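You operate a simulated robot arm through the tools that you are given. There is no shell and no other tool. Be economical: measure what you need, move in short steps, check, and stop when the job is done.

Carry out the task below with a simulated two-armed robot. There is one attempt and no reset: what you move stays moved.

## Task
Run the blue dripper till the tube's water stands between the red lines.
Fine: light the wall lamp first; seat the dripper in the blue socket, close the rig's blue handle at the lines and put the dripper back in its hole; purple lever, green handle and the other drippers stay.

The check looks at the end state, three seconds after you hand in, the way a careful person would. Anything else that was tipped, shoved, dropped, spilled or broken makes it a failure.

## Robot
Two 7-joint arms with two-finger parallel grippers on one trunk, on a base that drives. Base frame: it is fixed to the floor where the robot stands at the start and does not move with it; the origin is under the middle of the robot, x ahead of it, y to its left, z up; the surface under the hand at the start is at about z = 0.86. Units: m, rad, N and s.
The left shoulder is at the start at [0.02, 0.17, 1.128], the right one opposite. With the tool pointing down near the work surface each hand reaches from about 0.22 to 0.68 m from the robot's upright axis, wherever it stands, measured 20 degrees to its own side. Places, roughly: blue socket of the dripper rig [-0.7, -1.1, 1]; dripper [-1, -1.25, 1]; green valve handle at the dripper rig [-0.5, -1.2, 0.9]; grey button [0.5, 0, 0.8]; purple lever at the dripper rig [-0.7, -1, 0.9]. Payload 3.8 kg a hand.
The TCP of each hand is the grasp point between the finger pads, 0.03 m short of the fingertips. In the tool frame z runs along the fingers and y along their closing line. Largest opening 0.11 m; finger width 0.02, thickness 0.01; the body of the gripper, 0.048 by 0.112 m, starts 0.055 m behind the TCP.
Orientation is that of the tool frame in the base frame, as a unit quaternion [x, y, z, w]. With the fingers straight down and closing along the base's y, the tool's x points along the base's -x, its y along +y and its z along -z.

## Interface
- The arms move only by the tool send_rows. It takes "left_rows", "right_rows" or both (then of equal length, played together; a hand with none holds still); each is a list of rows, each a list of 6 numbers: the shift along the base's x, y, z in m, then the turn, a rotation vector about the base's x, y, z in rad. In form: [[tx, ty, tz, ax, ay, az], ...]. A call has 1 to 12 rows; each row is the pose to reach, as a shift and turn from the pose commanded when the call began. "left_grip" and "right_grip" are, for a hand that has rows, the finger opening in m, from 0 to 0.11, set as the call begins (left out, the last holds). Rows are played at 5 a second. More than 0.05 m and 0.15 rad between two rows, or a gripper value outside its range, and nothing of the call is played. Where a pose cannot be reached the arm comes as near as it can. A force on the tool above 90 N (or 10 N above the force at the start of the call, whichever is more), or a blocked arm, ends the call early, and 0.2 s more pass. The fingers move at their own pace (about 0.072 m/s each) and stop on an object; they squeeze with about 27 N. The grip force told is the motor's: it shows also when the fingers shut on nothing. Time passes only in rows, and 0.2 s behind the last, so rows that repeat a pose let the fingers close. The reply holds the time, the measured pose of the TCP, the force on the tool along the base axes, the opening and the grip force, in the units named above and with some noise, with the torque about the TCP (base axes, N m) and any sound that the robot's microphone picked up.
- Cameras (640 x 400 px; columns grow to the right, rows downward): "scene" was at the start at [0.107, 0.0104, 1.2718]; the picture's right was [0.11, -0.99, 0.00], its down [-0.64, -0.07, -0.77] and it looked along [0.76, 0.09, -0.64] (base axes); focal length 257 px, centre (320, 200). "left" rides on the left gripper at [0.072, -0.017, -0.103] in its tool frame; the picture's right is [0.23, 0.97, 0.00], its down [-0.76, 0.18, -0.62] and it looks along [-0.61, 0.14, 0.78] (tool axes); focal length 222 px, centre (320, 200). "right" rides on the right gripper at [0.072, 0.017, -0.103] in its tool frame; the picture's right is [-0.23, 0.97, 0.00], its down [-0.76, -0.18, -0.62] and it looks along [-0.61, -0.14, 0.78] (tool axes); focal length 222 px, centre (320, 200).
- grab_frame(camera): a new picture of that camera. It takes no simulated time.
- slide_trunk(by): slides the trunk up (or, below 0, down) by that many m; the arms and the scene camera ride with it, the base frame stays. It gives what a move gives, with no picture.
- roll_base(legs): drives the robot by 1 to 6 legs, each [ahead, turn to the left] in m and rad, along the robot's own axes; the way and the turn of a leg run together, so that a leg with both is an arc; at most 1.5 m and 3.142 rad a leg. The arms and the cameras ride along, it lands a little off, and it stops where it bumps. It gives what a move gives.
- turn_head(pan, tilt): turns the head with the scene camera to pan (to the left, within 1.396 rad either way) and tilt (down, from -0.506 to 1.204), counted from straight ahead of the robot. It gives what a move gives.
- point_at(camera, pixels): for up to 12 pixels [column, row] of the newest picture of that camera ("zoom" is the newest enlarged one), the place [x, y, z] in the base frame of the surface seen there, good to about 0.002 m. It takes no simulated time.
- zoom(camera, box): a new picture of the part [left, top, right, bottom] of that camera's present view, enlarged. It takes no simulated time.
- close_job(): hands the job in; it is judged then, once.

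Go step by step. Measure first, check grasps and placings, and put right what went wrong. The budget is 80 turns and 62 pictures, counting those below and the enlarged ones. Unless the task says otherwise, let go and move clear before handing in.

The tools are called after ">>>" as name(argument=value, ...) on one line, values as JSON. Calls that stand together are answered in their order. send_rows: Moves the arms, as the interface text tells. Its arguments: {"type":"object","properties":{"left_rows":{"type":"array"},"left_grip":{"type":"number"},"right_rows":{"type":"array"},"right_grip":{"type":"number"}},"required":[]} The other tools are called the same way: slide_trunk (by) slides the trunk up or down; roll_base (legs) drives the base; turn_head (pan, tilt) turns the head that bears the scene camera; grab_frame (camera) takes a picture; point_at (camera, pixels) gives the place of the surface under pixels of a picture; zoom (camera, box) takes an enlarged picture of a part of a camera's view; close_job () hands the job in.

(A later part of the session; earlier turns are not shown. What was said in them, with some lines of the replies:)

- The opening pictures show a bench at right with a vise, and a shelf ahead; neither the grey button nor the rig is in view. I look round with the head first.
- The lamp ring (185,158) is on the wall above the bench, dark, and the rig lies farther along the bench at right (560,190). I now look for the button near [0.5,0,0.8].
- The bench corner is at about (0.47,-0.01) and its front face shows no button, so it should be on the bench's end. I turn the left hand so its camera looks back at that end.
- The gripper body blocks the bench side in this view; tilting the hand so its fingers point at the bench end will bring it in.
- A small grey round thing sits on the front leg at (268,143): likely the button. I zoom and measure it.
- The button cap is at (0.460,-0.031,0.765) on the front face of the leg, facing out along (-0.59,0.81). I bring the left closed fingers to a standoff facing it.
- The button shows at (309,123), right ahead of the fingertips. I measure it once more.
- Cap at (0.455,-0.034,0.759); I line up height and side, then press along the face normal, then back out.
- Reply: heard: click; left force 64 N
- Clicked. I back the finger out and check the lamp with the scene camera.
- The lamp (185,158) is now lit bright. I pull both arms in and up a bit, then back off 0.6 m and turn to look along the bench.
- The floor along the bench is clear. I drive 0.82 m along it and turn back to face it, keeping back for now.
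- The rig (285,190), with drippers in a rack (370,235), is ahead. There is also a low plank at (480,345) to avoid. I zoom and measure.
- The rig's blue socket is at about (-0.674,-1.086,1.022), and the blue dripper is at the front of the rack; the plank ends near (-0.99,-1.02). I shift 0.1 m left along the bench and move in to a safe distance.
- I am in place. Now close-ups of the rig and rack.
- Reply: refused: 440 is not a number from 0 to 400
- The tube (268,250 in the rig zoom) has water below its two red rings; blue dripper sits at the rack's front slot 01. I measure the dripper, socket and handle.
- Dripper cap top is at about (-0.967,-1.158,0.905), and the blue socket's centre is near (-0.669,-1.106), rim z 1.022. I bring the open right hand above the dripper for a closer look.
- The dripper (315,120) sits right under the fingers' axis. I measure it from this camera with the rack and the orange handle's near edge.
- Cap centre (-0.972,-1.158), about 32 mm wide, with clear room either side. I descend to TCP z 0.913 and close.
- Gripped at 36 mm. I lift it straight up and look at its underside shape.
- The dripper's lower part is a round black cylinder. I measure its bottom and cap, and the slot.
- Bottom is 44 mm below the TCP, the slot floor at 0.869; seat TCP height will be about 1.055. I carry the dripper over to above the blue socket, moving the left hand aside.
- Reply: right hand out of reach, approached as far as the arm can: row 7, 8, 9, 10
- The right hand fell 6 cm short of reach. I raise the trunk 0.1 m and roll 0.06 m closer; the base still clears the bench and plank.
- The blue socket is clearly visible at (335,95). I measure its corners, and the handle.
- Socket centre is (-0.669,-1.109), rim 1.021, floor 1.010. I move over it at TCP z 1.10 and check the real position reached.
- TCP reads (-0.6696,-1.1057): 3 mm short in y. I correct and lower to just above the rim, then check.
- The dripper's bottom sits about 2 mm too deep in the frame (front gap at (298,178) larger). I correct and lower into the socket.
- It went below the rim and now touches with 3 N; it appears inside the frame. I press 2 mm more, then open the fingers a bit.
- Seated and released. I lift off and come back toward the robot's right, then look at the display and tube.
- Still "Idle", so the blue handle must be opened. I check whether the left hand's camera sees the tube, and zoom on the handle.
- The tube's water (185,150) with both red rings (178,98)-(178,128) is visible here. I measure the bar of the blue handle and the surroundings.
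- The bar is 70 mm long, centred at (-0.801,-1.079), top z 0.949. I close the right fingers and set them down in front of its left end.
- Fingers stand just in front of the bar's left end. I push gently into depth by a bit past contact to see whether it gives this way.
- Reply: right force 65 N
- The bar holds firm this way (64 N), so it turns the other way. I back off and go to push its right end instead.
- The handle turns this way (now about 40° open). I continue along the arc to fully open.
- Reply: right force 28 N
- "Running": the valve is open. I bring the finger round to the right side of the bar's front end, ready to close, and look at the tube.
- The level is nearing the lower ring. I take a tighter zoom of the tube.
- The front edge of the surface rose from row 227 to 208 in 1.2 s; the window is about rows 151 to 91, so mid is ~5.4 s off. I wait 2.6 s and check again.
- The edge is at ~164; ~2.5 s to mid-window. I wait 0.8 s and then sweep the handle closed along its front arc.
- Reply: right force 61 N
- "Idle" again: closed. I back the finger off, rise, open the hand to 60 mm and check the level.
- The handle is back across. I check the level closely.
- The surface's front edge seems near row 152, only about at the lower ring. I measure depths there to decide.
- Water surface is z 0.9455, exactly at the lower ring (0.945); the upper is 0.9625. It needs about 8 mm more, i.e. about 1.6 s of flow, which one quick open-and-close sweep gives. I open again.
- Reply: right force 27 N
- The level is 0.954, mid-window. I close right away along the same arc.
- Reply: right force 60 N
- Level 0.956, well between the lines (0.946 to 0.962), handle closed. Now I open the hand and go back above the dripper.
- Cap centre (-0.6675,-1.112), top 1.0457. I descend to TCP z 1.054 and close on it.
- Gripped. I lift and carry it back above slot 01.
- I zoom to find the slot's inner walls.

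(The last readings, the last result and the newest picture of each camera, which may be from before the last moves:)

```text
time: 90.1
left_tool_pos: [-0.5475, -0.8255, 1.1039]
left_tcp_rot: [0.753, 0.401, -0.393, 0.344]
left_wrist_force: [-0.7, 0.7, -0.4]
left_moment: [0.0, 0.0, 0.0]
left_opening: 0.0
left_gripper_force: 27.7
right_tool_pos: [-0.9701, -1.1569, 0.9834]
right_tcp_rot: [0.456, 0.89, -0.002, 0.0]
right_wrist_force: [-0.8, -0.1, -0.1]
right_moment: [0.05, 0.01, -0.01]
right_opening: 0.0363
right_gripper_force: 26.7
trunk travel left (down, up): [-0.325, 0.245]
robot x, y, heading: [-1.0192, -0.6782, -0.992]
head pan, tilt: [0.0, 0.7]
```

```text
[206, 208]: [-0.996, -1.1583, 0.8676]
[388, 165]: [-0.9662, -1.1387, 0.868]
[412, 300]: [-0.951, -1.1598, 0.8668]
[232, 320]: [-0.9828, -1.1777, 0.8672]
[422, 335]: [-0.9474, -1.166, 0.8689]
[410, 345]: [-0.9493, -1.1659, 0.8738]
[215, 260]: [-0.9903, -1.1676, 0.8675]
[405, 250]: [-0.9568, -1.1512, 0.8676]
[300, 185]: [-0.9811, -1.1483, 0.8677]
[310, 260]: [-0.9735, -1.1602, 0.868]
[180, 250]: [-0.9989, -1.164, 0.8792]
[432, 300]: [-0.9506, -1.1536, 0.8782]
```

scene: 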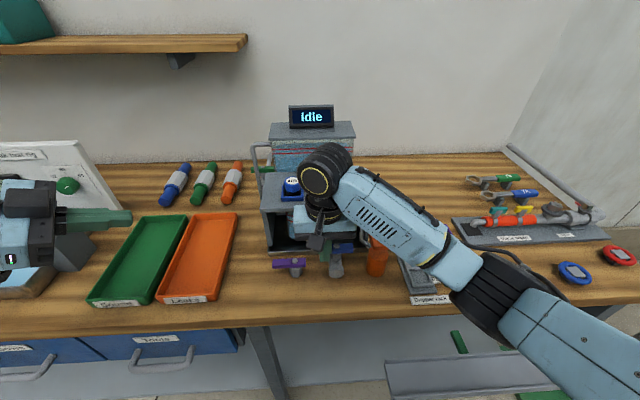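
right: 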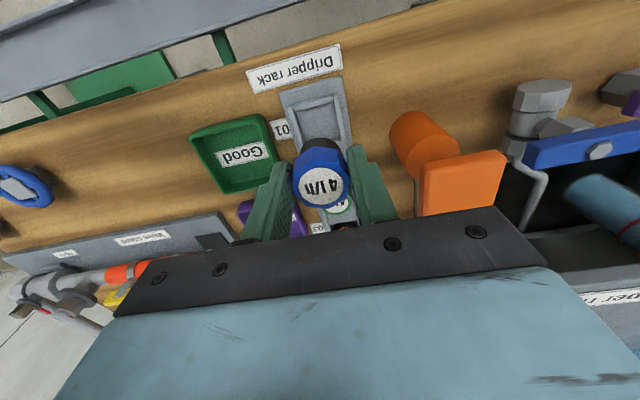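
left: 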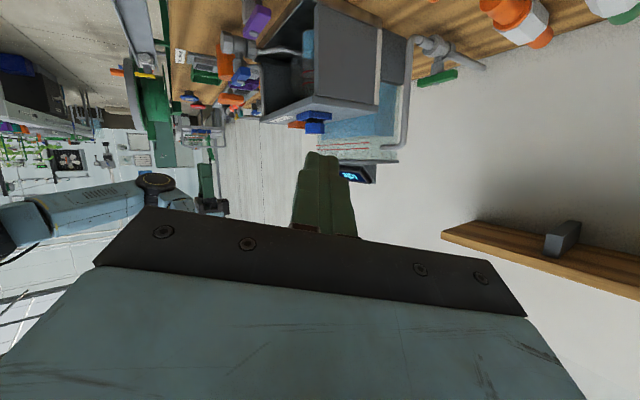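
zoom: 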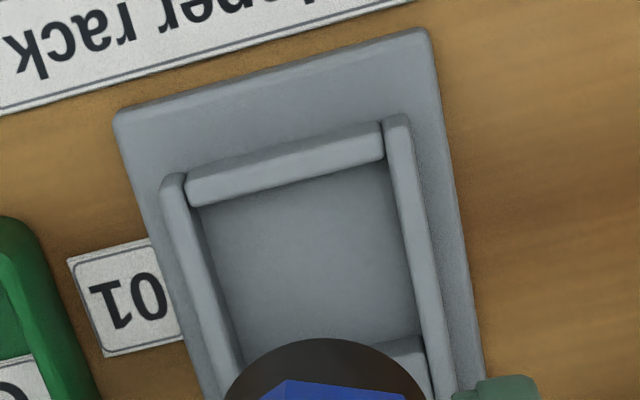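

Slot floor is 33 x 36 mm, centred near (-0.972,-1.160), floor 0.868. I correct by (-3,-2) mm and lower to TCP z 0.912.

>>> send_rows(right_rows=[[-0.003, -0.002, -0.02, 0, 0, 0], [-0.003, -0.002, -0.045, 0, 0, 0], [-0.003, -0.002, -0.06, 0, 0, 0], [-0.003, -0.002, -0.067, 0, 0, 0], [-0.003, -0.002, -0.0715, 0, 0, 0], [-0.003, -0.002, -0.0715, 0, 0, 0]])

>>> zoom(camera="right", box=[250, 70, 390, 220])

```text
time: 91.5
left_tool_pos: [-0.5476, -0.8251, 1.1033]
left_tcp_rot: [0.753, 0.401, -0.393, 0.344]
left_wrist_force: [-0.2, 0.6, -0.5]
left_moment: [-0.02, -0.01, -0.02]
left_opening: 0.0002
left_gripper_force: 27.0
right_tool_pos: [-0.9752, -1.1569, 0.9116]
right_tcp_rot: [0.456, 0.89, -0.001, 0.0]
right_wrist_force: [-0.4, -0.5, -0.6]
right_moment: [0.0, -0.01, 0.03]
right_opening: 0.0362
right_gripper_force: 26.5
trunk travel left (down, up): [-0.325, 0.245]
robot x, y, heading: [-1.0242, -0.6809, -0.992]
head pan, tilt: [0.0, 0.7]
```

```text
2.67 times, centred on (320, 145) of right
```

zoom: 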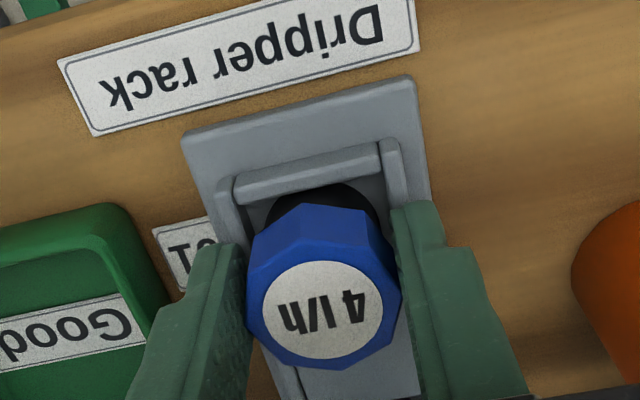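

It sits inside the slot, just above its floor. I lower 1 mm more, release, and lift clear.

>>> send_rows(right_rows=[[0, 0, -0.0015, 0, 0, 0], [0, 0, -0.0015, 0, 0, 0]])

>>> send_rows(right_rows=[[0, 0, 0, 0, 0, 0], [0, 0, 0, 0, 0, 0], [0, 0, 0, 0, 0, 0]], right_grip=0.055)

>>> send_rows(right_rows=[[0, 0, 0.03, 0, 0, 0], [0, 0, 0.07, 0, 0, 0], [0, 0, 0.11, 0, 0, 0], [0, 0, 0.15, 0, 0, 0], [-0.02, 0.03, 0.19, 0, 0, 0], [-0.04, 0.06, 0.22, 0, 0, 0]])

>>> grab_frame(camera="scene")

>>> zoom(camera="scene", box=[240, 90, 460, 310])

```text
time: 92.1
left_tool_pos: [-0.5476, -0.824, 1.1024]
left_tcp_rot: [0.752, 0.401, -0.394, 0.344]
left_wrist_force: [-0.2, 0.1, 0.3]
left_moment: [0.01, 0.0, -0.03]
left_opening: 0.0
left_gripper_force: 26.6
right_tool_pos: [-0.9748, -1.1589, 0.9109]
right_tcp_rot: [0.458, 0.889, -0.001, 0.0]
right_wrist_force: [-0.9, -0.4, -0.6]
right_moment: [-0.01, 0.0, 0.01]
right_opening: 0.0361
right_gripper_force: 27.1
trunk travel left (down, up): [-0.325, 0.245]
robot x, y, heading: [-1.0203, -0.6785, -0.993]
head pan, tilt: [0.0, 0.7]
```

```text
time: 92.9
left_tool_pos: [-0.5471, -0.8254, 1.1018]
left_tcp_rot: [0.752, 0.402, -0.393, 0.344]
left_wrist_force: [0.2, 0.4, 0.4]
left_moment: [0.02, 0.01, -0.03]
left_opening: 0.0
left_gripper_force: 27.2
right_tool_pos: [-0.9755, -1.1571, 0.9106]
right_tcp_rot: [0.457, 0.89, 0.0, 0.0]
right_wrist_force: [-0.7, -0.2, -1.3]
right_moment: [0.01, 0.02, -0.01]
right_opening: 0.0549
right_gripper_force: 0.1
trunk travel left (down, up): [-0.325, 0.245]
robot x, y, heading: [-1.0202, -0.6785, -0.987]
head pan, tilt: [0.0, 0.7]
```

```text
refused: row 5 steps farther than a row can; nothing moved
```

```text
4 pictures are left
```

scene: 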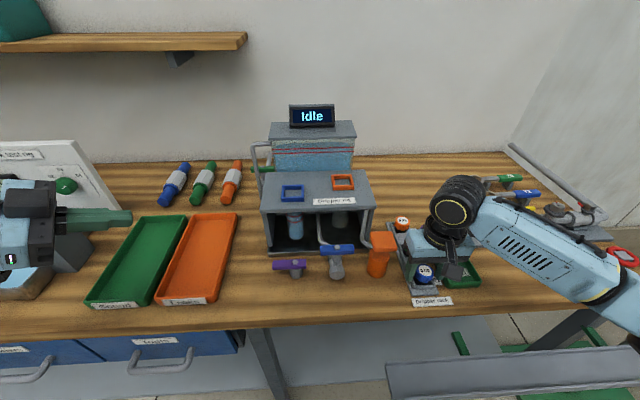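

```text
1.82 times, centred on (350, 200) of scene
```

zoom: 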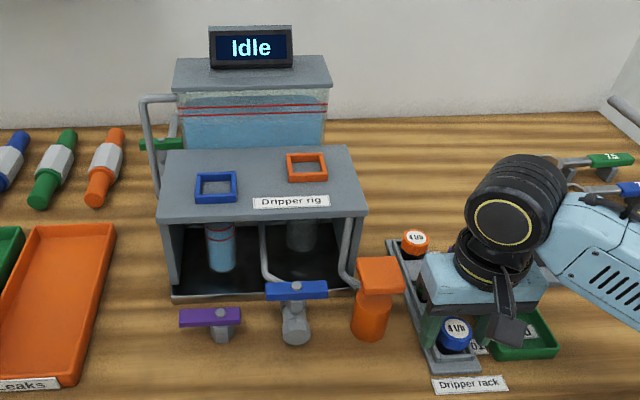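

The lift was refused for a step that was too long; the dripper stands released in its slot. I lift straight up in shorter steps.

>>> send_rows(right_rows=[[0, 0, 0.02, 0, 0, 0], [0, 0, 0.05, 0, 0, 0], [0, 0, 0.09, 0, 0, 0], [0, 0, 0.13, 0, 0, 0], [0, 0, 0.17, 0, 0, 0], [-0.02, 0.03, 0.19, 0, 0, 0], [-0.04, 0.06, 0.2, 0, 0, 0], [-0.06, 0.09, 0.2, 0, 0, 0]])

>>> zoom(camera="scene", box=[260, 200, 460, 310])

```text
time: 94.7
left_tool_pos: [-0.5484, -0.8254, 1.1029]
left_tcp_rot: [0.752, 0.402, -0.393, 0.345]
left_wrist_force: [-0.3, -0.5, -0.5]
left_moment: [0.01, 0.05, -0.01]
left_opening: 0.0
left_gripper_force: 27.1
right_tool_pos: [-1.0361, -1.0691, 1.1104]
right_tcp_rot: [0.456, 0.89, 0.0, 0.0]
right_wrist_force: [-0.3, 0.2, -0.3]
right_moment: [0.01, 0.01, -0.01]
right_opening: 0.0549
right_gripper_force: 0.0
trunk travel left (down, up): [-0.325, 0.245]
robot x, y, heading: [-1.023, -0.6789, -0.992]
head pan, tilt: [0.0, 0.7]
```

```text
3.20 times, centred on (360, 255) of scene
```

zoom: 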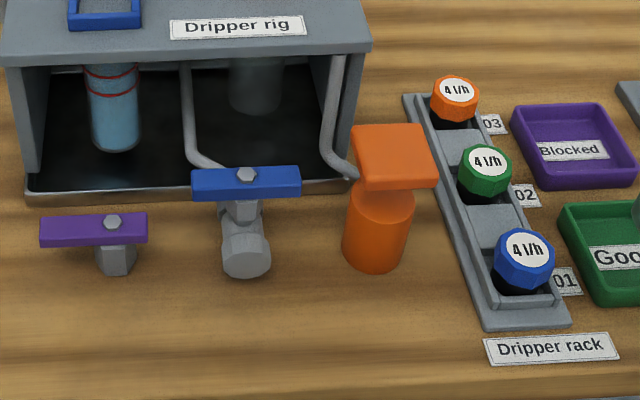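

The dripper stands upright in slot 01, the handle is closed and the level is between the lines. I make one last check of the lamp.

>>> turn_head(pan=1.0, tilt=0.2)

>>> grab_frame(camera="scene")

```text
time: 96.0
left_tool_pos: [-0.5479, -0.8247, 1.1021]
left_tcp_rot: [0.753, 0.401, -0.394, 0.344]
left_wrist_force: [0.1, -0.1, 0.2]
left_moment: [-0.01, 0.0, 0.01]
left_opening: 0.0001
left_gripper_force: 27.4
right_tool_pos: [-1.0356, -1.0693, 1.111]
right_tcp_rot: [0.456, 0.89, -0.001, 0.0]
right_wrist_force: [0.3, -0.9, 0.0]
right_moment: [0.0, -0.01, -0.05]
right_opening: 0.0548
right_gripper_force: 0.1
trunk travel left (down, up): [-0.325, 0.245]
robot x, y, heading: [-1.0162, -0.6759, -0.988]
head pan, tilt: [1.0, 0.201]
```

```text
1 pictures are left
```

scene: 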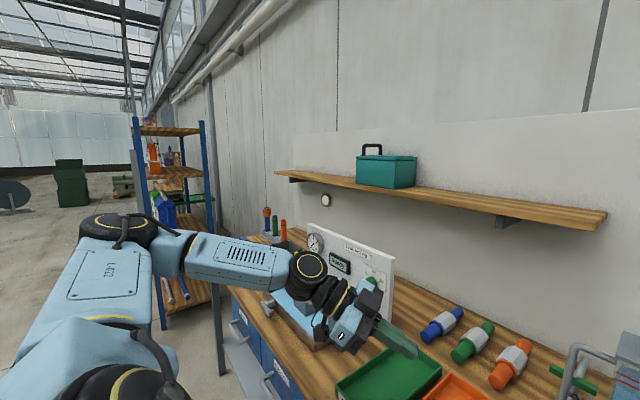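

The lamp (326,200) is still bright, and both hands are clear and empty, so I hand in.

>>> close_job()

```text
The job is handed in.
```

The job is handed in: the tube's water stands between the red lines, at about z 0.956 with the lines at 0.946 and 0.962.

The wall lamp was lit first and is still on. The blue handle is closed, and the blue dripper is back upright in slot 01. I did not touch the purple lever, the green handle or the other drippers.

The first close left the water only level with the lower line, so I opened and closed the blue handle a second time to bring it up.
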